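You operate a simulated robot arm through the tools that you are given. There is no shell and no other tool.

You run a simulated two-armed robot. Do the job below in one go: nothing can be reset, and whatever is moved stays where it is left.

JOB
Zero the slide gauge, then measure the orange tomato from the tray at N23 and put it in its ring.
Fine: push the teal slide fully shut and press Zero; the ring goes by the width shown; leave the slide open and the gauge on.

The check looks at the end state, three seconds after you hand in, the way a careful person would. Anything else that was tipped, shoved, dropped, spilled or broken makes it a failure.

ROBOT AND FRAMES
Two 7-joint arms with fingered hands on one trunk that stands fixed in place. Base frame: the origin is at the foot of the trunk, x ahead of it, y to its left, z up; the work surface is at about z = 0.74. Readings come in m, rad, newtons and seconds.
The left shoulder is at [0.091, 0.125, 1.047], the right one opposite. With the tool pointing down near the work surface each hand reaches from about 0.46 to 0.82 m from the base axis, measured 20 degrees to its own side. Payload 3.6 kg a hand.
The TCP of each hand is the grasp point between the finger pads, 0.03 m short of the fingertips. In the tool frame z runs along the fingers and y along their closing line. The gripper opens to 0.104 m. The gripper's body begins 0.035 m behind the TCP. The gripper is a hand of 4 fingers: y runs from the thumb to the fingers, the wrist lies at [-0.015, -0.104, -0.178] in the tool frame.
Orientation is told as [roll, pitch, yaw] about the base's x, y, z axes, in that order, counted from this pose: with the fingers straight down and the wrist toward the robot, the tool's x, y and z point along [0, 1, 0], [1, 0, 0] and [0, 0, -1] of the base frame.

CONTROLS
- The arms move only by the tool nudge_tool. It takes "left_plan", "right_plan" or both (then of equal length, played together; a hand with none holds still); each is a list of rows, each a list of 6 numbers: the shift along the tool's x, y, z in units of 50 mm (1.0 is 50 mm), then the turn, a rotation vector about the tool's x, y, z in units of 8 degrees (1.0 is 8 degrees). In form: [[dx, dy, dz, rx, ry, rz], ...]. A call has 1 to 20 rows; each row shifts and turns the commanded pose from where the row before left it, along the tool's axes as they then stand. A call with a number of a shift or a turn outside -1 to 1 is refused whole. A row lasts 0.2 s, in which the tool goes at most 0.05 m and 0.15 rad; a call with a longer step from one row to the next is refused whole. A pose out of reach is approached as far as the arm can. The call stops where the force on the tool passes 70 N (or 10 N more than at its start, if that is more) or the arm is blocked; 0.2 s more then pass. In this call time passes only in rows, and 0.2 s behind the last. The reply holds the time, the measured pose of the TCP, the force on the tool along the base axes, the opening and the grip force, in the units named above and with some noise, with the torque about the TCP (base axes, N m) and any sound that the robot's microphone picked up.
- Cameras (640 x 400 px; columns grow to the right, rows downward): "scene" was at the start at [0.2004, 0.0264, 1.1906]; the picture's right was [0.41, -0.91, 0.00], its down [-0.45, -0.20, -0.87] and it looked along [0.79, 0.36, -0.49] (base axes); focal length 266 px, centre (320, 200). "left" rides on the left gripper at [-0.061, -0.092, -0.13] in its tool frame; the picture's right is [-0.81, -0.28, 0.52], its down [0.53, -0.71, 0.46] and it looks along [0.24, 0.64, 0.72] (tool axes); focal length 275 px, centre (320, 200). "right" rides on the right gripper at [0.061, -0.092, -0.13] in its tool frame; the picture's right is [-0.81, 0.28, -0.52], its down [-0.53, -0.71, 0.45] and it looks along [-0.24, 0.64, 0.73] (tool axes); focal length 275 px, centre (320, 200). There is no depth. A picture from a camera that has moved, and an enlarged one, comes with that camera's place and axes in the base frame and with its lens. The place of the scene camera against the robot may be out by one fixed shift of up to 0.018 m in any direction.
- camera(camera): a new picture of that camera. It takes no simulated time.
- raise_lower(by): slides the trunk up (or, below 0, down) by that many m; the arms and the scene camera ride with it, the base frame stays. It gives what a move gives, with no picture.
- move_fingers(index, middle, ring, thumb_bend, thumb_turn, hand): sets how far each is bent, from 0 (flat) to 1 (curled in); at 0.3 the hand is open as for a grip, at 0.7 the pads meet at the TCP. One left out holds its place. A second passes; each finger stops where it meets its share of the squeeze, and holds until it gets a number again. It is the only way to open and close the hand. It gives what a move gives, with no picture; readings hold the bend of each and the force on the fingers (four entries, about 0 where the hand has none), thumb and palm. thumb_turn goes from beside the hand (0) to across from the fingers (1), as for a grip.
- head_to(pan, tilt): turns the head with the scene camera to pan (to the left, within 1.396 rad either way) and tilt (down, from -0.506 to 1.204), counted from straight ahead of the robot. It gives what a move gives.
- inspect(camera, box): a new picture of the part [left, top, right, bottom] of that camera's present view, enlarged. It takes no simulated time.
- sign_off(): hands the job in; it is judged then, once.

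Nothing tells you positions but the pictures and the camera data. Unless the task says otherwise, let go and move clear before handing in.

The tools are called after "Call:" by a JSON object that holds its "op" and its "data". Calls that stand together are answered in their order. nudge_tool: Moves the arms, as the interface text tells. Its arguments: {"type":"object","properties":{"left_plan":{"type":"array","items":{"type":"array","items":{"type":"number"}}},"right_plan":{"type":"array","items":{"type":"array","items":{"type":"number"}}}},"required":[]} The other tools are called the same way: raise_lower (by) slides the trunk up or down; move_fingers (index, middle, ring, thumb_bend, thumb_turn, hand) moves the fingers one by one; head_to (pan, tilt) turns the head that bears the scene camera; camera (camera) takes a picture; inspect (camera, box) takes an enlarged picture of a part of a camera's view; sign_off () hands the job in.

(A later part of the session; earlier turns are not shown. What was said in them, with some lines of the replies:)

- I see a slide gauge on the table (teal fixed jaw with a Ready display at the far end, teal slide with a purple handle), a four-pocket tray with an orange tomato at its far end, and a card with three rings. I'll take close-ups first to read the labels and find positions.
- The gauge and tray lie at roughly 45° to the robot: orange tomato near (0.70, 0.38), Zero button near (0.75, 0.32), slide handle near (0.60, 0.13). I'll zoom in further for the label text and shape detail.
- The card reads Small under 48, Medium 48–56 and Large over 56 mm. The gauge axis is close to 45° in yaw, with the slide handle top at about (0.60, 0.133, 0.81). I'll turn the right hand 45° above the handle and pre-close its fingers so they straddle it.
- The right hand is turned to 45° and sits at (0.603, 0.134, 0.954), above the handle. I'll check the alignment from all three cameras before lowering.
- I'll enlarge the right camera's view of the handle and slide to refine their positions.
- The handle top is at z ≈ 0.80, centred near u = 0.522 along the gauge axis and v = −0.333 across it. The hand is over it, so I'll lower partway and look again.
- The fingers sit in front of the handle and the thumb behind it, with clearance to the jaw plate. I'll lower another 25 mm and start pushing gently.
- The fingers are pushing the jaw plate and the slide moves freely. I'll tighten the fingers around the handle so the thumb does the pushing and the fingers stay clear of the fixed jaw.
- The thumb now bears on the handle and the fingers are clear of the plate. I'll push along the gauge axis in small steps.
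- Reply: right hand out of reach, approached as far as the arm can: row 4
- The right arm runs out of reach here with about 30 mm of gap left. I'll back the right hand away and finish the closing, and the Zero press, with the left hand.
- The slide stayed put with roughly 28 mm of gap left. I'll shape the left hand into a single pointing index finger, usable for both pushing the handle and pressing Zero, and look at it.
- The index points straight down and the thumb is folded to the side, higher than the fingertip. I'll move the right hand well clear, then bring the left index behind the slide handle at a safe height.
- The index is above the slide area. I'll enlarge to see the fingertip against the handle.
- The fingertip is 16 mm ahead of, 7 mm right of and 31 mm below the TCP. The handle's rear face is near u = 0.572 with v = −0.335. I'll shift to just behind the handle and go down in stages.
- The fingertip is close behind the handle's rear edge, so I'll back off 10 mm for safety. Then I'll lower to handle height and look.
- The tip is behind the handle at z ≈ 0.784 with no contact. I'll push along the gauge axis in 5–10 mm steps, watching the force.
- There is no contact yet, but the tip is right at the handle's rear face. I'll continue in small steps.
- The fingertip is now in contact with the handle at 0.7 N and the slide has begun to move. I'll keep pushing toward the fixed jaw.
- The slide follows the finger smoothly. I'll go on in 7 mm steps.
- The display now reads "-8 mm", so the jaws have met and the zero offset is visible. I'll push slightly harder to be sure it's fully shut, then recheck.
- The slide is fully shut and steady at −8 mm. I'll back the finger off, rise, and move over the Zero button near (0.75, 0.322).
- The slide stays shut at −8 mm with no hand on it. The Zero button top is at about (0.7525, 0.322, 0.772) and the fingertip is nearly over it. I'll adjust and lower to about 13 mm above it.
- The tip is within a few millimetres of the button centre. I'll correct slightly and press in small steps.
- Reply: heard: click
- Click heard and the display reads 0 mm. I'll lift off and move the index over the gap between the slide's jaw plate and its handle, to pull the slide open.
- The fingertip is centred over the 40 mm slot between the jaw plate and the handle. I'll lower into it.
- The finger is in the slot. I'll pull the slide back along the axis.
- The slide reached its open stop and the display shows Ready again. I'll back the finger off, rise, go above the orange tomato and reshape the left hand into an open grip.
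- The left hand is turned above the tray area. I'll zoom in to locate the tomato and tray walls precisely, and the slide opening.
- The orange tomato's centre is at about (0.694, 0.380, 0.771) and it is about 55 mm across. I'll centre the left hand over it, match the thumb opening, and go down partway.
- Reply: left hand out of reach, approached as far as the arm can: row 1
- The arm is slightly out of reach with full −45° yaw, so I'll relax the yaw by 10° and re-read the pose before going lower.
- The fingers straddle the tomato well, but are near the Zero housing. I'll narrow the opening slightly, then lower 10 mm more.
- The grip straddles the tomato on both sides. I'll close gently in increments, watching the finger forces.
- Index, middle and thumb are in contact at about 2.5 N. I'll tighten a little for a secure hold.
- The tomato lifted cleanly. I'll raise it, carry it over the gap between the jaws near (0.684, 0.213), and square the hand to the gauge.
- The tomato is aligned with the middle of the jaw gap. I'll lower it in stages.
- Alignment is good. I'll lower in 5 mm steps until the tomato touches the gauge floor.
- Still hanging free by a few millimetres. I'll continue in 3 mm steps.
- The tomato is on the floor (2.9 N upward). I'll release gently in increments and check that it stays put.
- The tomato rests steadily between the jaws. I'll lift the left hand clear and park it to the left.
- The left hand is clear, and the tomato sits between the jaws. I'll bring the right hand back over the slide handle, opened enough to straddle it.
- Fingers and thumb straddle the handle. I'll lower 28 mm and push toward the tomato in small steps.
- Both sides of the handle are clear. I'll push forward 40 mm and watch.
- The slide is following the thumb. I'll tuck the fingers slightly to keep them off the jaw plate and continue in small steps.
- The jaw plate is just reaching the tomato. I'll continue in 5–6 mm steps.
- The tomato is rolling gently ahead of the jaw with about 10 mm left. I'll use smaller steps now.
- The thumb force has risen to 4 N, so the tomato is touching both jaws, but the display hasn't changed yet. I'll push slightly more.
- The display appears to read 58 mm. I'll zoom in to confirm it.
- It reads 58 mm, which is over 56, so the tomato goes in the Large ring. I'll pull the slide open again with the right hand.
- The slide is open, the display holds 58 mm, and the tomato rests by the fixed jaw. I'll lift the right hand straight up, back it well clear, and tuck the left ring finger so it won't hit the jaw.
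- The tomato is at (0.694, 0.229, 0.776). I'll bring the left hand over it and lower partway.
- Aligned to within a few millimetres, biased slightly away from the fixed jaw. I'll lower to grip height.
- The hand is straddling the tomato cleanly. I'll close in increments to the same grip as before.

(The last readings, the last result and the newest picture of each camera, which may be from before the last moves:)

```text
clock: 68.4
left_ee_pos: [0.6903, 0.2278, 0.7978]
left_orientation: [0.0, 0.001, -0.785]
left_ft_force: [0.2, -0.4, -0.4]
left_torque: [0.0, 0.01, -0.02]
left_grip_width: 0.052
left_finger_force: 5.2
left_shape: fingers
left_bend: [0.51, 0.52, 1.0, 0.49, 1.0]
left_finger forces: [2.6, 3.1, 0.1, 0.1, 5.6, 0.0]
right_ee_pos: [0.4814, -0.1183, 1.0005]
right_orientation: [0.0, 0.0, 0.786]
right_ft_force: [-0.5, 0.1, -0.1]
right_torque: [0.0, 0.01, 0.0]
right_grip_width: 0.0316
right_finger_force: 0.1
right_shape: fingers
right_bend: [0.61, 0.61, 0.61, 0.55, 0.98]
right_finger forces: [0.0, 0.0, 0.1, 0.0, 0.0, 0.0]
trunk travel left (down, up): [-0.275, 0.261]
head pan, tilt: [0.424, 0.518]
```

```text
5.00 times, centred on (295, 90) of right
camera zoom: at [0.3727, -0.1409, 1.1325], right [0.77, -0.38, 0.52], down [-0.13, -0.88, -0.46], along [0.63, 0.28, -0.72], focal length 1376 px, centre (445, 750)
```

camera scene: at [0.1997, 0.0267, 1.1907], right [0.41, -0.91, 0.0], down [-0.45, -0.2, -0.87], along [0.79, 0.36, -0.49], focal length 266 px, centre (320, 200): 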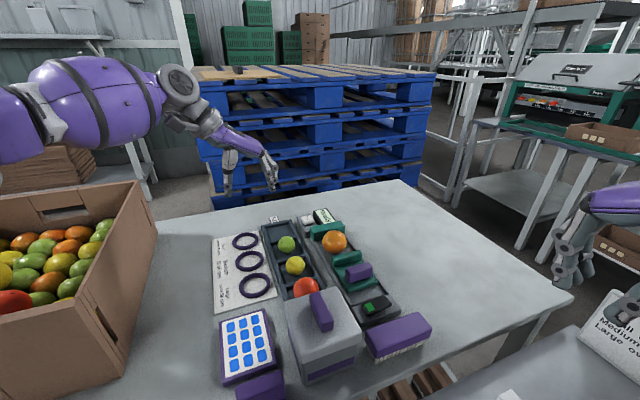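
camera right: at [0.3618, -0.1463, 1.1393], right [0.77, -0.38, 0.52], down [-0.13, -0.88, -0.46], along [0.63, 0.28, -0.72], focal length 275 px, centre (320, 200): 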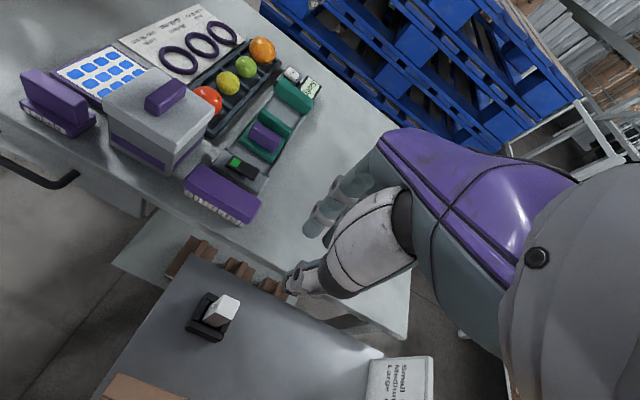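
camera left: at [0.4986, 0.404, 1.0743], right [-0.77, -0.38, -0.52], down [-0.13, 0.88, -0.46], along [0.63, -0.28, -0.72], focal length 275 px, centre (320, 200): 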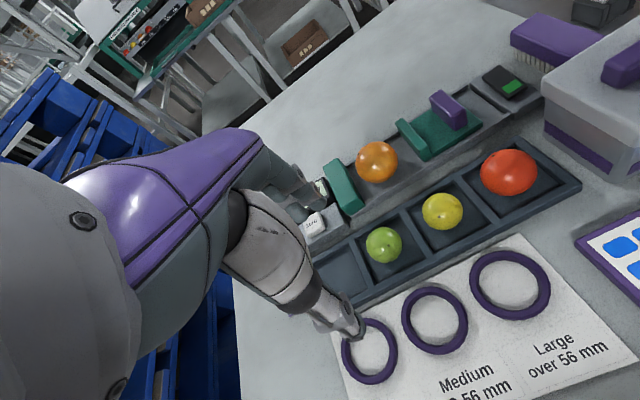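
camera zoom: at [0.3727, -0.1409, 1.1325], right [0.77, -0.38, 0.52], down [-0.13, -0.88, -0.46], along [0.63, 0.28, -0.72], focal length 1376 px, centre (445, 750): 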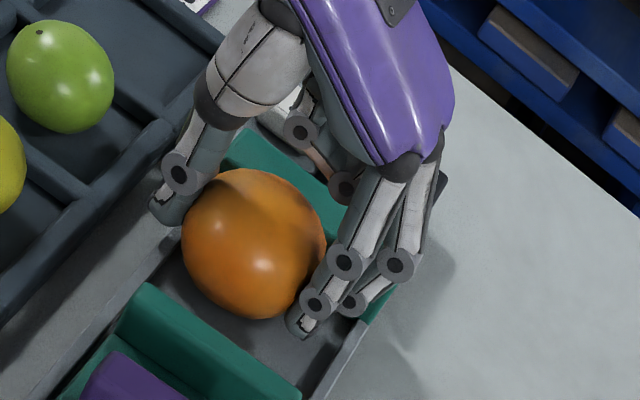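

The grip matches the earlier one (5.6 N on the thumb). I'll lift slightly, check, then carry the tomato toward the Large ring near (0.513, 0.328).

Call:
{"op": "nudge_tool", "data": {"left_plan": [[-0.04, 0, -0.2, 0, 0, 0], [0, 0, -0.5, 0, 0, 0], [0, 0, -0.7, 0, 0, 0], [0, 0, -0.7, 0, 0, 0], [0, 0, -0.6, 0, 0, 0]]}}

Call:
{"op": "inspect", "data": {"camera": "scene", "box": [280, 130, 400, 300]}}

```text
clock: 69.6
left_ee_pos: [0.6912, 0.2256, 0.9358]
left_orientation: [0.0, 0.001, -0.787]
left_ft_force: [0.2, 0.7, -1.2]
left_torque: [0.0, 0.0, -0.02]
left_grip_width: 0.0521
left_finger_force: 5.6
left_shape: fingers
left_bend: [0.51, 0.52, 1.0, 0.49, 1.0]
left_finger forces: [2.5, 3.1, 0.0, 0.0, 5.6, 0.0]
right_ee_pos: [0.4814, -0.1192, 1.0024]
right_orientation: [-0.002, 0.001, 0.785]
right_ft_force: [-0.4, -0.4, 1.6]
right_torque: [0.04, 0.0, 0.03]
right_grip_width: 0.0316
right_finger_force: 0.1
right_shape: fingers
right_bend: [0.61, 0.61, 0.61, 0.55, 0.98]
right_finger forces: [0.0, 0.0, 0.0, 0.0, 0.0, 0.0]
trunk travel left (down, up): [-0.275, 0.261]
head pan, tilt: [0.424, 0.518]
```

```text
2.35 times, centred on (340, 215) of scene
camera zoom: at [0.2002, 0.0263, 1.1906], right [0.41, -0.91, 0.0], down [-0.45, -0.2, -0.87], along [0.79, 0.36, -0.49], focal length 626 px, centre (273, 165)
```

zoom: 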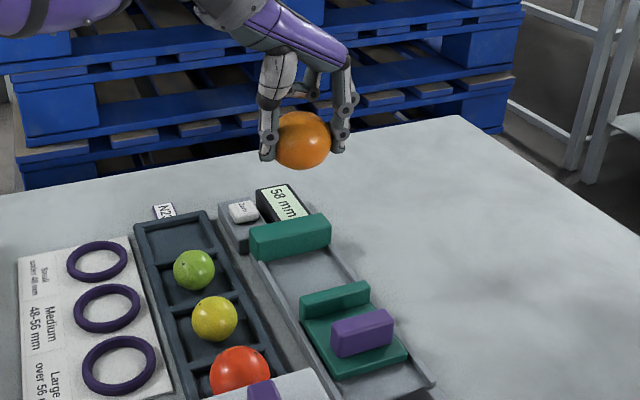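

The tomato is held securely above the gauge, and the slide is open with 58 mm shown. I'll carry it at this height over to the Large ring.

Call:
{"op": "nudge_tool", "data": {"left_plan": [[-0.234, -0.782, 0, 0, 0, 0], [-0.234, -0.782, 0, 0, 0, 0], [-0.234, -0.782, 0, 0, 0, 0], [-0.234, -0.782, 0, 0, 0, 0], [-0.234, -0.782, 0, 0, 0, 0]]}}

Call:
{"op": "camera", "data": {"camera": "left"}}

Call:
{"op": "camera", "data": {"camera": "scene"}}

Call:
{"op": "camera", "data": {"camera": "right"}}

```text
clock: 70.8
left_ee_pos: [0.5099, 0.322, 0.9337]
left_orientation: [0.001, -0.001, -0.786]
left_ft_force: [0.0, 0.2, -0.2]
left_torque: [-0.02, -0.02, 0.0]
left_grip_width: 0.052
left_finger_force: 5.6
left_shape: fingers
left_bend: [0.52, 0.52, 1.0, 0.49, 1.0]
left_finger forces: [2.6, 3.1, 0.1, 0.1, 5.5, 0.0]
right_ee_pos: [0.4793, -0.1177, 1.0035]
right_orientation: [-0.001, 0.0, 0.785]
right_ft_force: [0.1, 0.5, 0.3]
right_torque: [-0.01, 0.02, -0.01]
right_grip_width: 0.0315
right_finger_force: 0.1
right_shape: fingers
right_bend: [0.61, 0.61, 0.61, 0.55, 0.98]
right_finger forces: [0.1, 0.1, 0.0, 0.1, 0.1, 0.0]
trunk travel left (down, up): [-0.275, 0.261]
head pan, tilt: [0.424, 0.518]
```

```text
taken
camera left: at [0.4006, 0.3428, 1.063], right [-0.77, -0.38, -0.52], down [-0.13, 0.88, -0.46], along [0.63, -0.28, -0.72], focal length 275 px, centre (320, 200)
```

left: 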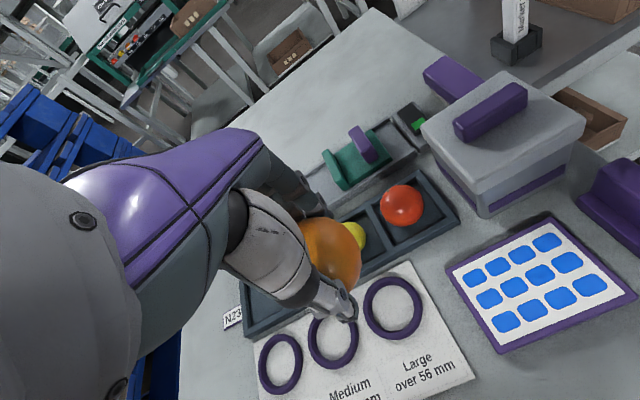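

```text
taken
camera scene: at [0.1999, 0.0268, 1.1907], right [0.41, -0.91, 0.0], down [-0.45, -0.2, -0.87], along [0.79, 0.36, -0.49], focal length 266 px, centre (320, 200)
```

scene: 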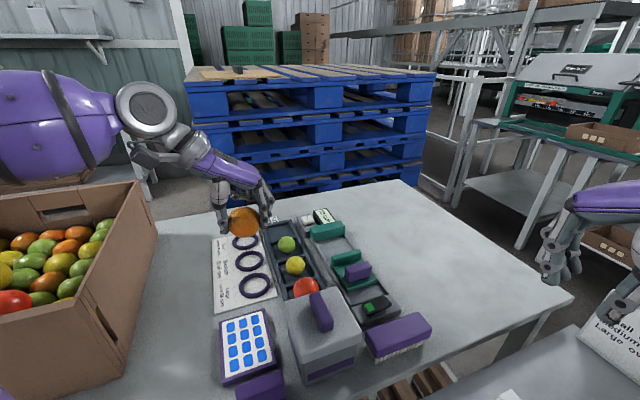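

```text
taken
camera right: at [0.3722, -0.1405, 1.1328], right [0.77, -0.38, 0.52], down [-0.13, -0.88, -0.46], along [0.63, 0.28, -0.72], focal length 275 px, centre (320, 200)
```

right: 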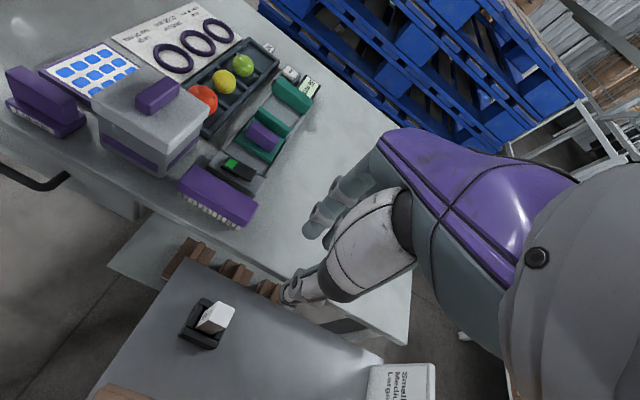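

I'll zoom on the Large ring in each view to fix its centre.

Call:
{"op": "inspect", "data": {"camera": "left", "box": [280, 220, 480, 400]}}

Call:
{"op": "inspect", "data": {"camera": "right", "box": [110, 0, 250, 100]}}

Call:
{"op": "inspect", "data": {"camera": "scene", "box": [200, 170, 320, 310]}}

```text
2.22 times, centred on (380, 310) of left
camera zoom: at [0.4006, 0.3428, 1.063], right [-0.77, -0.38, -0.52], down [-0.13, 0.88, -0.46], along [0.63, -0.28, -0.72], focal length 612 px, centre (187, -44)
```

zoom: 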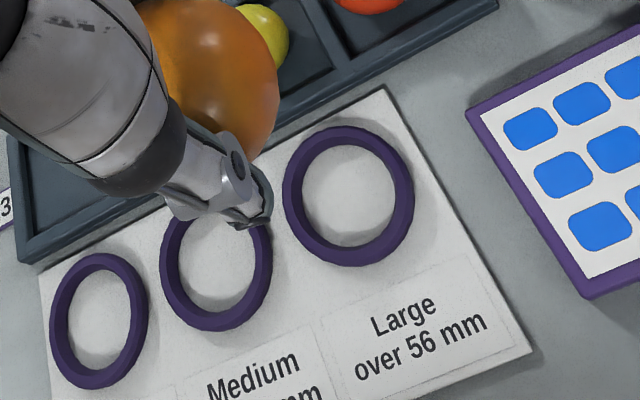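

```text
4.00 times, centred on (180, 50) of right
camera zoom: at [0.3722, -0.1405, 1.1328], right [0.77, -0.38, 0.52], down [-0.13, -0.88, -0.46], along [0.63, 0.28, -0.72], focal length 1101 px, centre (880, 800)
```

zoom: 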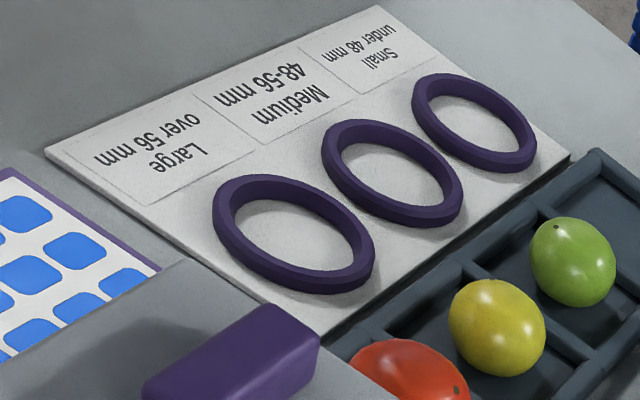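

```text
2.86 times, centred on (260, 240) of scene
camera zoom: at [0.1999, 0.0268, 1.1907], right [0.41, -0.91, 0.0], down [-0.45, -0.2, -0.87], along [0.79, 0.36, -0.49], focal length 761 px, centre (491, 86)
```

zoom: 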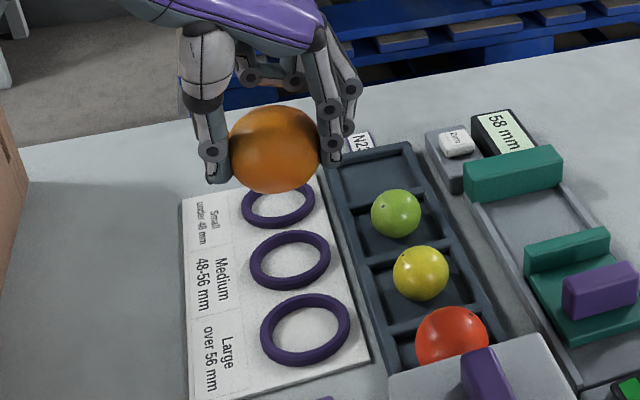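

The Large ring's centre is at (0.513, 0.330). I'll nudge the tomato over it and lower in stages.

Call:
{"op": "nudge_tool", "data": {"left_plan": [[0.08, -0.05, 0, 0, 0, 0], [0, 0, 0.7, 0, 0, 0], [0, 0, 0.7, 0, 0, 0], [0, 0, 0.7, 0, 0, 0]]}}

Call:
{"op": "inspect", "data": {"camera": "left", "box": [240, 180, 460, 380]}}

Call:
{"op": "inspect", "data": {"camera": "right", "box": [130, 0, 250, 100]}}

Call:
{"op": "inspect", "data": {"camera": "scene", "box": [210, 220, 310, 310]}}

```text
clock: 71.8
left_ee_pos: [0.5102, 0.3263, 0.8277]
left_orientation: [-0.002, 0.0, -0.786]
left_ft_force: [0.4, 0.1, -1.0]
left_torque: [-0.01, 0.01, -0.02]
left_grip_width: 0.0521
left_finger_force: 5.6
left_shape: fingers
left_bend: [0.52, 0.52, 1.0, 0.49, 1.0]
left_finger forces: [2.5, 3.1, 0.0, 0.0, 5.3, 0.1]
right_ee_pos: [0.4824, -0.1186, 1.0033]
right_orientation: [0.0, 0.0, 0.786]
right_ft_force: [-0.1, 0.0, 1.4]
right_torque: [0.02, 0.05, 0.0]
right_grip_width: 0.0317
right_finger_force: 0.2
right_shape: fingers
right_bend: [0.61, 0.61, 0.61, 0.55, 0.98]
right_finger forces: [0.0, 0.0, 0.0, 0.0, 0.0, 0.0]
trunk travel left (down, up): [-0.275, 0.261]
head pan, tilt: [0.424, 0.518]
```

```text
2.00 times, centred on (350, 280) of left
camera zoom: at [0.4015, 0.347, 0.9568], right [-0.77, -0.38, -0.52], down [-0.13, 0.88, -0.46], along [0.63, -0.28, -0.72], focal length 551 px, centre (260, 40)
```

zoom: 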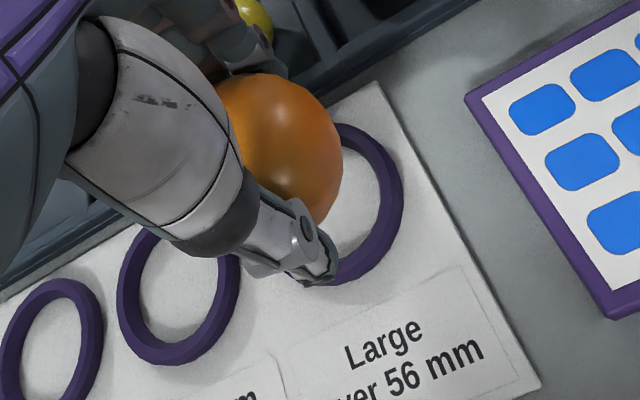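

```text
4.00 times, centred on (190, 50) of right
camera zoom: at [0.373, -0.1406, 1.1324], right [0.77, -0.38, 0.52], down [-0.13, -0.88, -0.46], along [0.63, 0.28, -0.72], focal length 1101 px, centre (840, 800)
```

zoom: 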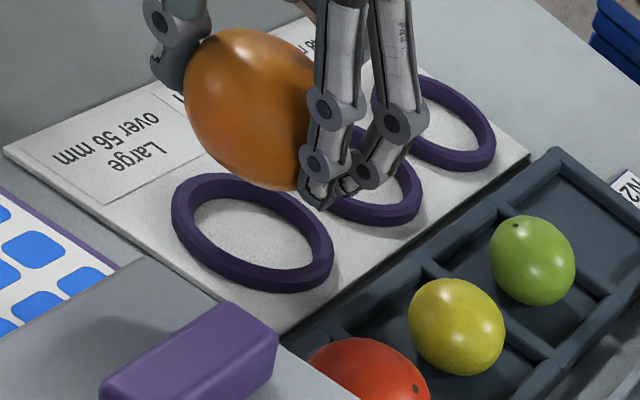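

```text
4.44 times, centred on (260, 265) of scene
camera zoom: at [0.2007, 0.0267, 1.1905], right [0.41, -0.91, 0.0], down [-0.45, -0.2, -0.87], along [0.79, 0.36, -0.5], focal length 1183 px, centre (587, -89)
```

zoom: 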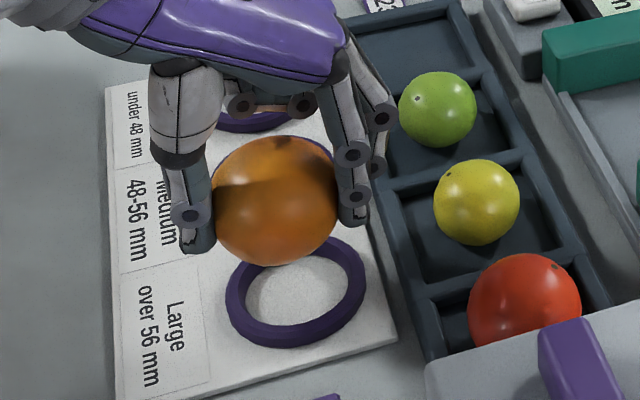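

Tomato and ring centres agree within about 3 mm. I'll lower the rest in small steps until contact.

Call:
{"op": "nudge_tool", "data": {"left_plan": [[0, 0, 0.3, 0, 0, 0], [0, 0, 0.22, 0, 0, 0]]}}

Call:
{"op": "nudge_tool", "data": {"left_plan": [[0, 0, 0.08, 0, 0, 0]]}}

Call:
{"op": "inspect", "data": {"camera": "scene", "box": [220, 230, 300, 300]}}

Call:
{"op": "inspect", "data": {"camera": "right", "box": [140, 10, 230, 80]}}

```text
clock: 72.4
left_ee_pos: [0.5124, 0.3263, 0.803]
left_orientation: [-0.001, 0.001, -0.786]
left_ft_force: [0.5, -0.4, -0.3]
left_torque: [-0.03, 0.0, 0.0]
left_grip_width: 0.0518
left_finger_force: 5.4
left_shape: fingers
left_bend: [0.52, 0.52, 1.0, 0.49, 1.0]
left_finger forces: [2.6, 3.1, 0.0, 0.1, 5.4, 0.0]
right_ee_pos: [0.483, -0.1178, 1.0023]
right_orientation: [-0.001, 0.0, 0.784]
right_ft_force: [-0.2, 0.1, -0.5]
right_torque: [0.02, -0.02, 0.03]
right_grip_width: 0.0316
right_finger_force: 0.0
right_shape: fingers
right_bend: [0.61, 0.61, 0.61, 0.55, 0.98]
right_finger forces: [0.0, 0.0, 0.1, 0.0, 0.1, 0.0]
trunk travel left (down, up): [-0.275, 0.261]
head pan, tilt: [0.424, 0.518]
```

```text
clock: 72.8
left_ee_pos: [0.513, 0.3264, 0.798]
left_orientation: [-0.001, 0.001, -0.786]
left_ft_force: [0.4, 0.4, -0.6]
left_torque: [0.01, -0.04, -0.02]
left_grip_width: 0.052
left_finger_force: 5.5
left_shape: fingers
left_bend: [0.52, 0.52, 1.0, 0.49, 1.0]
left_finger forces: [2.5, 3.1, 0.0, 0.0, 5.5, 0.0]
right_ee_pos: [0.482, -0.1187, 1.0028]
right_orientation: [-0.001, -0.001, 0.785]
right_ft_force: [0.3, 0.1, -0.5]
right_torque: [-0.05, 0.01, 0.01]
right_grip_width: 0.0316
right_finger_force: 0.1
right_shape: fingers
right_bend: [0.61, 0.61, 0.61, 0.55, 0.98]
right_finger forces: [0.0, 0.0, 0.0, 0.0, 0.1, 0.1]
trunk travel left (down, up): [-0.275, 0.261]
head pan, tilt: [0.424, 0.518]
```

```text
5.71 times, centred on (260, 265) of scene
camera zoom: at [0.2005, 0.0265, 1.1905], right [0.41, -0.91, 0.0], down [-0.45, -0.2, -0.87], along [0.79, 0.36, -0.5], focal length 1522 px, centre (663, -171)
```

zoom: 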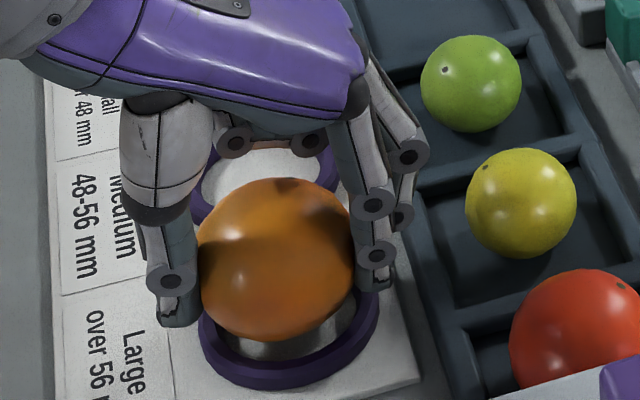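

```text
5.71 times, centred on (185, 45) of right
camera zoom: at [0.3728, -0.1408, 1.1325], right [0.77, -0.38, 0.52], down [-0.13, -0.88, -0.46], along [0.63, 0.28, -0.72], focal length 1573 px, centre (1091, 1086)
```

zoom: 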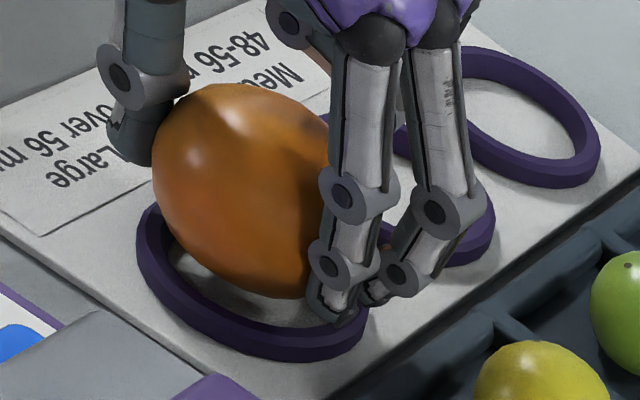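

The tomato hovers just above the card inside the ring. I'll step down until it touches.

Call:
{"op": "nudge_tool", "data": {"left_plan": [[0.03, 0.02, 0.06, 0, 0, 0]]}}

Call:
{"op": "nudge_tool", "data": {"left_plan": [[0, 0, 0.05, 0, 0, 0]]}}

Call:
{"op": "nudge_tool", "data": {"left_plan": [[0, 0, 0.04, 0, 0, 0]]}}

Call:
{"op": "inspect", "data": {"camera": "scene", "box": [220, 230, 300, 300]}}

Call:
{"op": "inspect", "data": {"camera": "right", "box": [140, 10, 230, 80]}}

```text
clock: 73.2
left_ee_pos: [0.5133, 0.3262, 0.7952]
left_orientation: [0.0, 0.001, -0.787]
left_ft_force: [-0.2, 0.4, -0.3]
left_torque: [-0.03, -0.01, 0.0]
left_grip_width: 0.0519
left_finger_force: 5.3
left_shape: fingers
left_bend: [0.52, 0.52, 1.0, 0.49, 1.0]
left_finger forces: [2.6, 3.1, 0.1, 0.1, 5.5, 0.0]
right_ee_pos: [0.4818, -0.1181, 1.002]
right_orientation: [0.0, 0.001, 0.785]
right_ft_force: [0.6, -0.3, -0.5]
right_torque: [-0.03, 0.01, -0.01]
right_grip_width: 0.0316
right_finger_force: 0.0
right_shape: fingers
right_bend: [0.61, 0.61, 0.61, 0.55, 0.98]
right_finger forces: [0.1, 0.0, 0.1, 0.1, 0.0, 0.1]
trunk travel left (down, up): [-0.275, 0.261]
head pan, tilt: [0.424, 0.518]
```

```text
clock: 73.6
left_ee_pos: [0.5149, 0.3264, 0.793]
left_orientation: [0.0, -0.001, -0.785]
left_ft_force: [1.4, 0.2, -1.7]
left_torque: [0.02, -0.01, -0.01]
left_grip_width: 0.0522
left_finger_force: 5.3
left_shape: fingers
left_bend: [0.52, 0.52, 1.0, 0.49, 1.0]
left_finger forces: [2.5, 3.0, 0.1, 0.1, 5.4, 0.0]
right_ee_pos: [0.4812, -0.1192, 1.0022]
right_orientation: [0.001, 0.001, 0.786]
right_ft_force: [0.2, -0.8, 0.4]
right_torque: [0.0, -0.02, 0.01]
right_grip_width: 0.0316
right_finger_force: 0.1
right_shape: fingers
right_bend: [0.61, 0.61, 0.61, 0.55, 0.98]
right_finger forces: [0.0, 0.0, 0.0, 0.1, 0.0, 0.0]
trunk travel left (down, up): [-0.275, 0.261]
head pan, tilt: [0.424, 0.518]
```

```text
clock: 74.0
left_ee_pos: [0.5137, 0.3278, 0.7907]
left_orientation: [0.001, -0.001, -0.788]
left_ft_force: [0.5, 0.1, -0.9]
left_torque: [-0.02, 0.01, 0.02]
left_grip_width: 0.0518
left_finger_force: 5.8
left_shape: fingers
left_bend: [0.52, 0.52, 1.0, 0.49, 1.0]
left_finger forces: [2.6, 3.1, 0.0, 0.0, 5.4, 0.0]
right_ee_pos: [0.4814, -0.1185, 1.0023]
right_orientation: [-0.001, -0.001, 0.784]
right_ft_force: [-0.2, 0.0, -0.2]
right_torque: [-0.01, 0.01, 0.01]
right_grip_width: 0.0316
right_finger_force: 0.1
right_shape: fingers
right_bend: [0.61, 0.61, 0.61, 0.55, 0.98]
right_finger forces: [0.0, 0.1, 0.0, 0.1, 0.0, 0.1]
trunk travel left (down, up): [-0.275, 0.261]
head pan, tilt: [0.424, 0.518]
```

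```text
5.71 times, centred on (260, 265) of scene
camera zoom: at [0.2005, 0.0265, 1.1905], right [0.41, -0.91, 0.0], down [-0.45, -0.2, -0.87], along [0.79, 0.36, -0.5], focal length 1522 px, centre (663, -171)
```

zoom: 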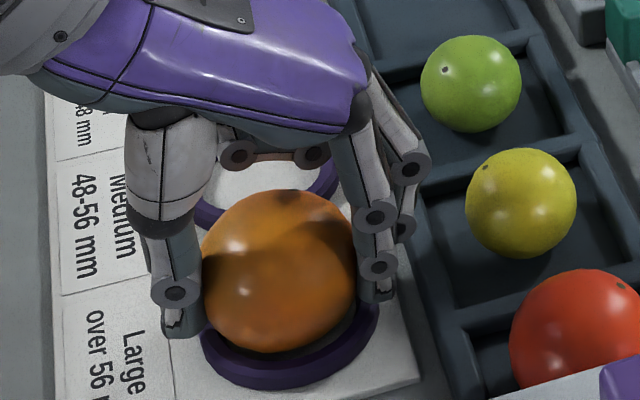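

```text
5.71 times, centred on (185, 45) of right
camera zoom: at [0.3728, -0.1408, 1.1325], right [0.77, -0.38, 0.52], down [-0.13, -0.88, -0.46], along [0.63, 0.28, -0.72], focal length 1573 px, centre (1091, 1086)
```

zoom: 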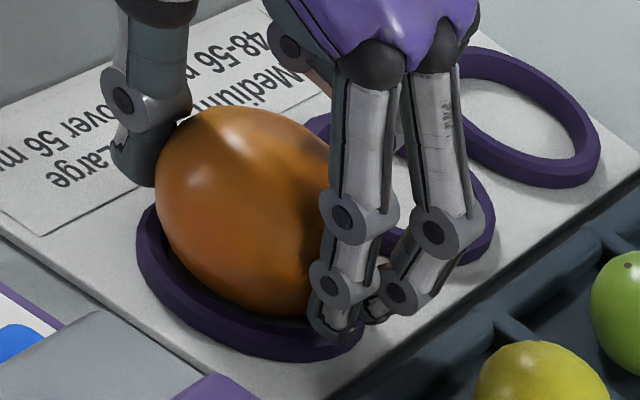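

Well centred, but still not touching. I'll go on in 2 mm steps.

Call:
{"op": "nudge_tool", "data": {"left_plan": [[0, 0, 0.04, 0, 0, 0]]}}

Call:
{"op": "nudge_tool", "data": {"left_plan": [[0, 0, 0.04, 0, 0, 0]]}}

Call:
{"op": "inspect", "data": {"camera": "right", "box": [140, 10, 230, 80]}}

```text
clock: 74.4
left_ee_pos: [0.5131, 0.3264, 0.7888]
left_orientation: [0.002, -0.002, -0.787]
left_ft_force: [-0.4, -1.7, 1.0]
left_torque: [0.01, -0.01, 0.0]
left_grip_width: 0.0517
left_finger_force: 5.5
left_shape: fingers
left_bend: [0.52, 0.52, 1.0, 0.5, 1.0]
left_finger forces: [2.8, 3.0, 0.0, 0.0, 5.2, 0.0]
right_ee_pos: [0.4821, -0.1183, 1.003]
right_orientation: [-0.001, -0.001, 0.786]
right_ft_force: [-0.1, 0.2, 0.5]
right_torque: [0.01, 0.0, -0.02]
right_grip_width: 0.0316
right_finger_force: 0.2
right_shape: fingers
right_bend: [0.61, 0.61, 0.61, 0.55, 0.98]
right_finger forces: [0.1, 0.0, 0.0, 0.0, 0.0, 0.0]
trunk travel left (down, up): [-0.275, 0.261]
head pan, tilt: [0.424, 0.518]
```

```text
clock: 74.8
left_ee_pos: [0.513, 0.3266, 0.7882]
left_orientation: [0.003, -0.004, -0.785]
left_ft_force: [0.1, -0.2, 9.2]
left_torque: [-0.06, -0.07, 0.0]
left_grip_width: 0.0516
left_finger_force: 6.9
left_shape: fingers
left_bend: [0.52, 0.52, 1.0, 0.5, 1.0]
left_finger forces: [2.5, 6.5, 0.0, 0.0, 5.6, 0.0]
right_ee_pos: [0.4818, -0.1204, 1.0022]
right_orientation: [-0.002, 0.0, 0.785]
right_ft_force: [0.3, 0.1, -0.5]
right_torque: [0.01, 0.0, 0.01]
right_grip_width: 0.0316
right_finger_force: 0.1
right_shape: fingers
right_bend: [0.61, 0.61, 0.61, 0.55, 0.98]
right_finger forces: [0.0, 0.0, 0.0, 0.0, 0.1, 0.0]
trunk travel left (down, up): [-0.275, 0.261]
head pan, tilt: [0.424, 0.518]
```

```text
5.71 times, centred on (185, 45) of right
camera zoom: at [0.3721, -0.1413, 1.1327], right [0.77, -0.38, 0.52], down [-0.13, -0.88, -0.46], along [0.63, 0.28, -0.72], focal length 1573 px, centre (1091, 1086)
```

zoom: 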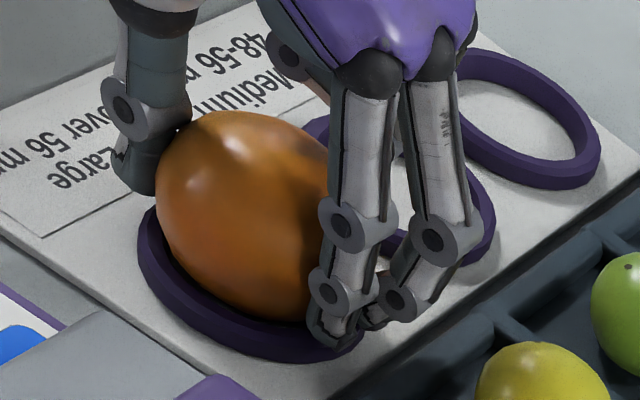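

The middle fingertip is now pressing on the ring's rim, and the tomato is down. I'll back up 2 mm before releasing so I don't drag the ring.

Call:
{"op": "nudge_tool", "data": {"left_plan": [[0, 0, -0.05, 0, 0, 0]]}}

Call:
{"op": "move_fingers", "data": {"hand": "left", "index": 0.49, "middle": 0.49, "thumb_bend": 0.48}}

Call:
{"op": "inspect", "data": {"camera": "right", "box": [140, 10, 230, 80]}}

Call:
{"op": "inspect", "data": {"camera": "scene", "box": [220, 230, 300, 300]}}

```text
clock: 75.2
left_ee_pos: [0.5124, 0.3272, 0.789]
left_orientation: [0.0, 0.002, -0.786]
left_ft_force: [2.7, -2.5, 1.6]
left_torque: [-0.07, -0.09, -0.02]
left_grip_width: 0.0517
left_finger_force: 5.8
left_shape: fingers
left_bend: [0.51, 0.51, 1.0, 0.5, 1.0]
left_finger forces: [3.4, 3.9, 0.1, 0.0, 4.2, 0.1]
right_ee_pos: [0.4823, -0.1184, 1.0016]
right_orientation: [0.001, 0.0, 0.787]
right_ft_force: [-0.1, 0.5, 0.0]
right_torque: [0.0, -0.01, 0.03]
right_grip_width: 0.0315
right_finger_force: 0.1
right_shape: fingers
right_bend: [0.61, 0.61, 0.61, 0.55, 0.98]
right_finger forces: [0.1, 0.1, 0.0, 0.1, 0.0, 0.0]
trunk travel left (down, up): [-0.275, 0.261]
head pan, tilt: [0.424, 0.518]
```

```text
clock: 76.2
left_ee_pos: [0.5137, 0.3273, 0.7897]
left_orientation: [0.002, 0.001, -0.784]
left_ft_force: [0.2, 0.1, 0.1]
left_torque: [0.03, -0.04, -0.01]
left_grip_width: 0.056
left_finger_force: 0.3
left_shape: fingers
left_bend: [0.49, 0.49, 1.0, 0.48, 1.0]
left_finger forces: [0.1, 0.2, 0.0, 0.0, 0.3, 0.0]
right_ee_pos: [0.4831, -0.118, 1.0022]
right_orientation: [0.001, 0.001, 0.786]
right_ft_force: [0.1, -0.1, -0.7]
right_torque: [-0.03, 0.0, 0.01]
right_grip_width: 0.0315
right_finger_force: 0.0
right_shape: fingers
right_bend: [0.61, 0.61, 0.61, 0.55, 0.98]
right_finger forces: [0.0, 0.0, 0.0, 0.1, 0.1, 0.0]
trunk travel left (down, up): [-0.275, 0.261]
head pan, tilt: [0.424, 0.518]
```

```text
5.71 times, centred on (185, 45) of right
camera zoom: at [0.3727, -0.1408, 1.1325], right [0.77, -0.38, 0.52], down [-0.13, -0.88, -0.46], along [0.63, 0.28, -0.72], focal length 1573 px, centre (1091, 1086)
```

zoom: 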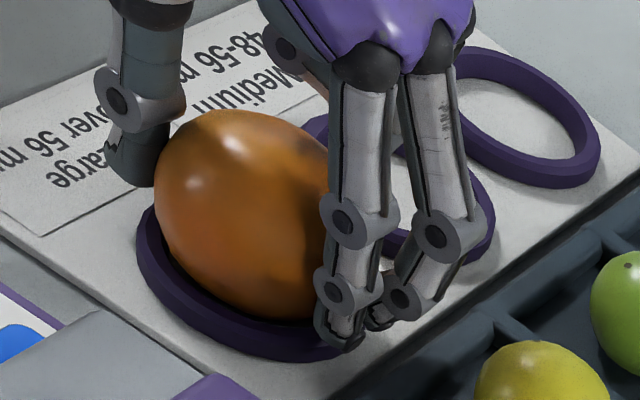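

```text
5.71 times, centred on (260, 265) of scene
camera zoom: at [0.2004, 0.0265, 1.1906], right [0.41, -0.91, 0.0], down [-0.45, -0.2, -0.87], along [0.79, 0.36, -0.5], focal length 1522 px, centre (663, -171)
```

zoom: 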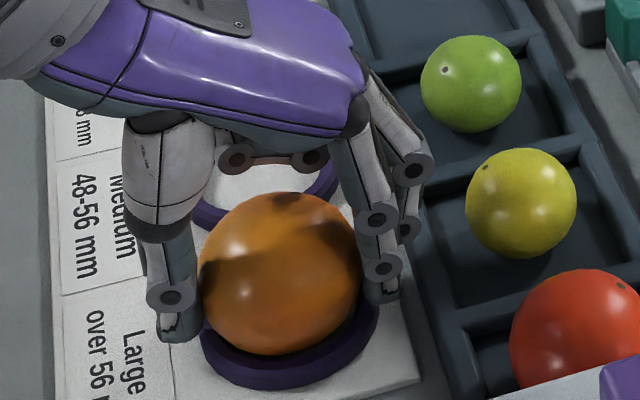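

The tomato is at rest with the finger forces near zero. I'll open further and lift away.

Call:
{"op": "move_fingers", "data": {"hand": "left", "index": 0.43, "middle": 0.43, "thumb_bend": 0.42}}

Call:
{"op": "nudge_tool", "data": {"left_plan": [[0, 0, -0.2, 0, 0, 0], [0, 0, -0.4, 0, 0, 0], [0, 0, -0.6, 0, 0, 0], [0, 0, -0.8, 0, 0, 0], [0, 0, -0.8, 0, 0, 0]]}}

Call:
{"op": "inspect", "data": {"camera": "scene", "box": [200, 180, 400, 320]}}

Call:
{"op": "inspect", "data": {"camera": "right", "box": [110, 0, 330, 150]}}

```text
clock: 77.2
left_ee_pos: [0.5129, 0.326, 0.7892]
left_orientation: [0.001, -0.001, -0.785]
left_ft_force: [-0.2, 0.6, 0.1]
left_torque: [-0.02, 0.04, 0.01]
left_grip_width: 0.0707
left_finger_force: 0.0
left_shape: fingers
left_bend: [0.43, 0.43, 1.0, 0.42, 0.99]
left_finger forces: [0.0, 0.0, 0.0, 0.0, 0.0, 0.0]
right_ee_pos: [0.4812, -0.1187, 1.0021]
right_orientation: [0.001, 0.0, 0.785]
right_ft_force: [0.2, -0.2, 0.5]
right_torque: [0.0, -0.01, -0.03]
right_grip_width: 0.0315
right_finger_force: 0.0
right_shape: fingers
right_bend: [0.61, 0.61, 0.61, 0.55, 0.98]
right_finger forces: [0.0, 0.0, 0.0, 0.0, 0.1, 0.0]
trunk travel left (down, up): [-0.275, 0.261]
head pan, tilt: [0.424, 0.518]
```

```text
clock: 78.4
left_ee_pos: [0.5138, 0.3254, 0.9307]
left_orientation: [0.001, 0.002, -0.786]
left_ft_force: [-0.3, 0.3, 0.1]
left_torque: [0.0, 0.01, 0.01]
left_grip_width: 0.0709
left_finger_force: 0.0
left_shape: fingers
left_bend: [0.43, 0.43, 1.0, 0.42, 0.99]
left_finger forces: [0.1, 0.0, 0.0, 0.0, 0.1, 0.1]
right_ee_pos: [0.4819, -0.1184, 1.0026]
right_orientation: [0.001, -0.002, 0.786]
right_ft_force: [1.1, 0.1, 0.1]
right_torque: [0.02, 0.03, 0.0]
right_grip_width: 0.0316
right_finger_force: 0.1
right_shape: fingers
right_bend: [0.61, 0.61, 0.61, 0.55, 0.98]
right_finger forces: [0.1, 0.0, 0.0, 0.1, 0.1, 0.0]
trunk travel left (down, up): [-0.275, 0.261]
head pan, tilt: [0.424, 0.518]
```

```text
2.86 times, centred on (300, 250) of scene
camera zoom: at [0.2002, 0.0261, 1.1906], right [0.41, -0.91, 0.0], down [-0.45, -0.2, -0.87], along [0.79, 0.36, -0.49], focal length 761 px, centre (377, 57)
```

zoom: 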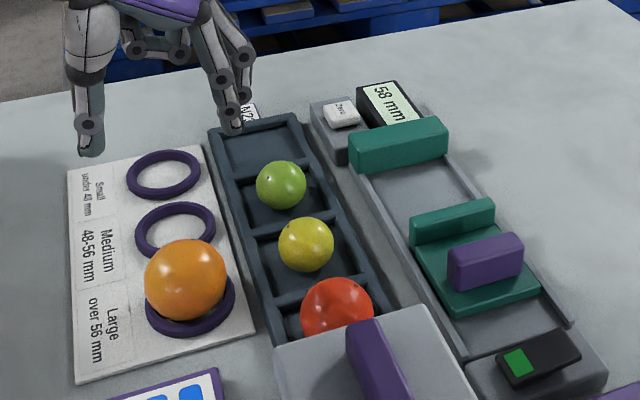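

```text
2.67 times, centred on (220, 75) of right
camera zoom: at [0.3725, -0.1411, 1.1325], right [0.77, -0.38, 0.52], down [-0.13, -0.88, -0.46], along [0.63, 0.28, -0.72], focal length 734 px, centre (587, 533)
```

zoom: 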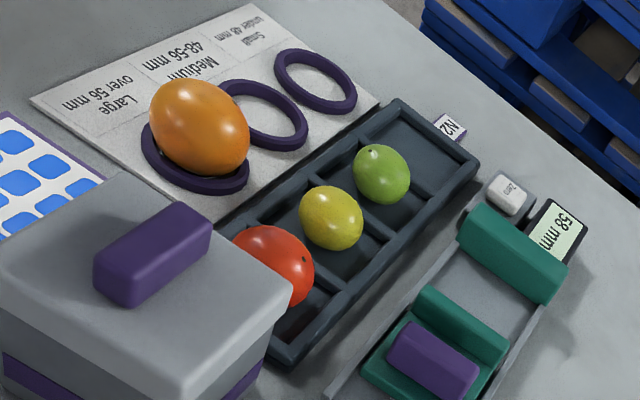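

The tomato sits in the Large ring, the slide is open and the display is on at 58 mm. I'll raise the left hand, move it clear and do a final check.

Call:
{"op": "nudge_tool", "data": {"left_plan": [[0, 0, -0.9, 0, 0, 0], [0, 0, -0.9, 0, 0, 0], [0, 0, -0.9, 0, 0, 0], [0, -0.8, 0, 0, 0, 0], [0, -0.8, 0, 0, 0, 0], [0, -0.8, 0, 0, 0, 0]]}}

Call:
{"op": "camera", "data": {"camera": "left"}}

Call:
{"op": "inspect", "data": {"camera": "left", "box": [300, 120, 560, 320]}}

Call:
{"op": "camera", "data": {"camera": "scene"}}

Call:
{"op": "inspect", "data": {"camera": "scene", "box": [205, 220, 305, 310]}}

```text
clock: 79.8
left_ee_pos: [0.4303, 0.4139, 1.0615]
left_orientation: [-0.001, -0.001, -0.787]
left_ft_force: [-0.1, 0.2, -0.6]
left_torque: [-0.02, -0.05, 0.0]
left_grip_width: 0.0711
left_finger_force: 0.1
left_shape: fingers
left_bend: [0.43, 0.43, 1.0, 0.42, 0.99]
left_finger forces: [0.1, 0.0, 0.1, 0.0, 0.0, 0.1]
right_ee_pos: [0.4814, -0.1186, 1.0023]
right_orientation: [-0.002, 0.001, 0.786]
right_ft_force: [-0.3, -0.2, 0.7]
right_torque: [0.01, 0.01, 0.01]
right_grip_width: 0.0314
right_finger_force: 0.0
right_shape: fingers
right_bend: [0.61, 0.61, 0.61, 0.55, 0.98]
right_finger forces: [0.0, 0.0, 0.0, 0.0, 0.0, 0.0]
trunk travel left (down, up): [-0.275, 0.261]
head pan, tilt: [0.424, 0.518]
```

```text
taken
camera left: at [0.3209, 0.4352, 1.1909], right [-0.77, -0.38, -0.52], down [-0.13, 0.88, -0.46], along [0.63, -0.28, -0.72], focal length 275 px, centre (320, 200)
```

left: 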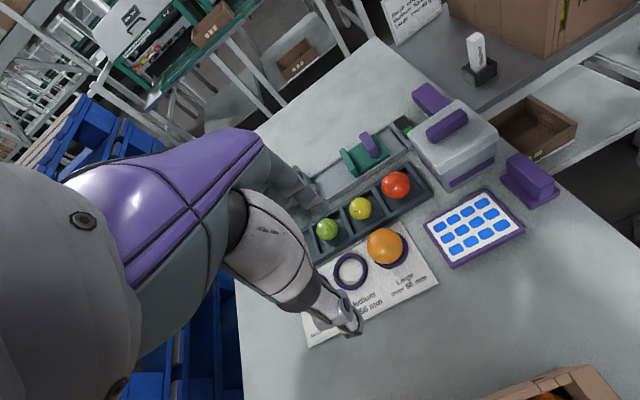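

```text
2.00 times, centred on (430, 220) of left
camera zoom: at [0.3209, 0.4352, 1.1909], right [-0.77, -0.38, -0.52], down [-0.13, 0.88, -0.46], along [0.63, -0.28, -0.72], focal length 551 px, centre (100, 160)
```

zoom: 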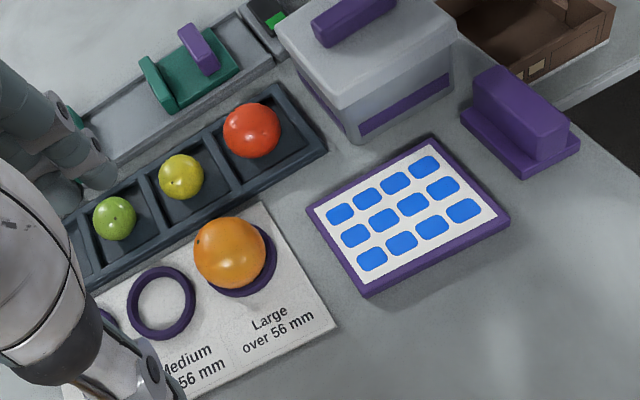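

```text
taken
camera scene: at [0.2002, 0.0269, 1.1906], right [0.41, -0.91, 0.0], down [-0.45, -0.2, -0.87], along [0.79, 0.36, -0.49], focal length 266 px, centre (320, 200)
```

scene: 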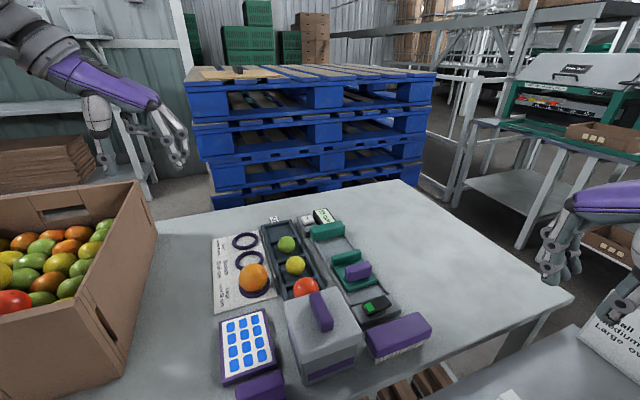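

```text
4.44 times, centred on (255, 265) of scene
camera zoom: at [0.2002, 0.0269, 1.1906], right [0.41, -0.91, 0.0], down [-0.45, -0.2, -0.87], along [0.79, 0.36, -0.49], focal length 1183 px, centre (609, -89)
```

zoom: 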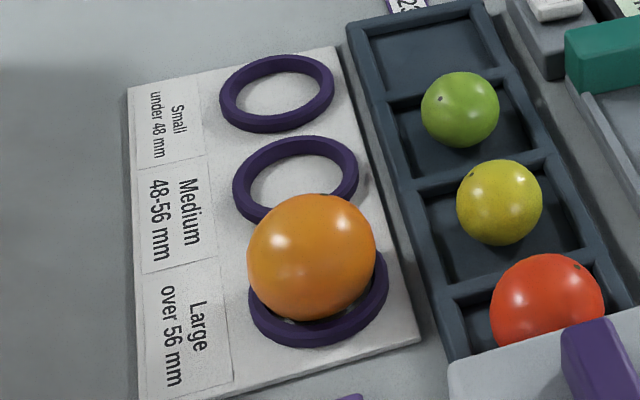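

The tomato is settled inside the Large ring, and the rings, tray and other fruit are undisturbed. The slide is open, the gauge is on showing 58 mm, and both hands are clear, so I'm handing in.

Call:
{"op": "sign_off", "data": {}}

```text
The job is handed in.
```

The orange tomato from N23 measured 58 mm on the zeroed gauge, so it is now in the Large ring (over 56 mm).

- **Zeroing:** I pushed the slide fully shut, where it read −8 mm. I pressed Zero once; it clicked and then read 0 mm.
- **End state:** The slide is open, and the gauge is on and still shows 58 mm. Both hands are clear of the table.
- **Disturbance:** While lowering the tomato, one fingertip briefly pressed on the Large ring's rim (about 9 N). I backed off before letting go, and the final pictures show the ring hasn't moved. Nothing else looked disturbed.
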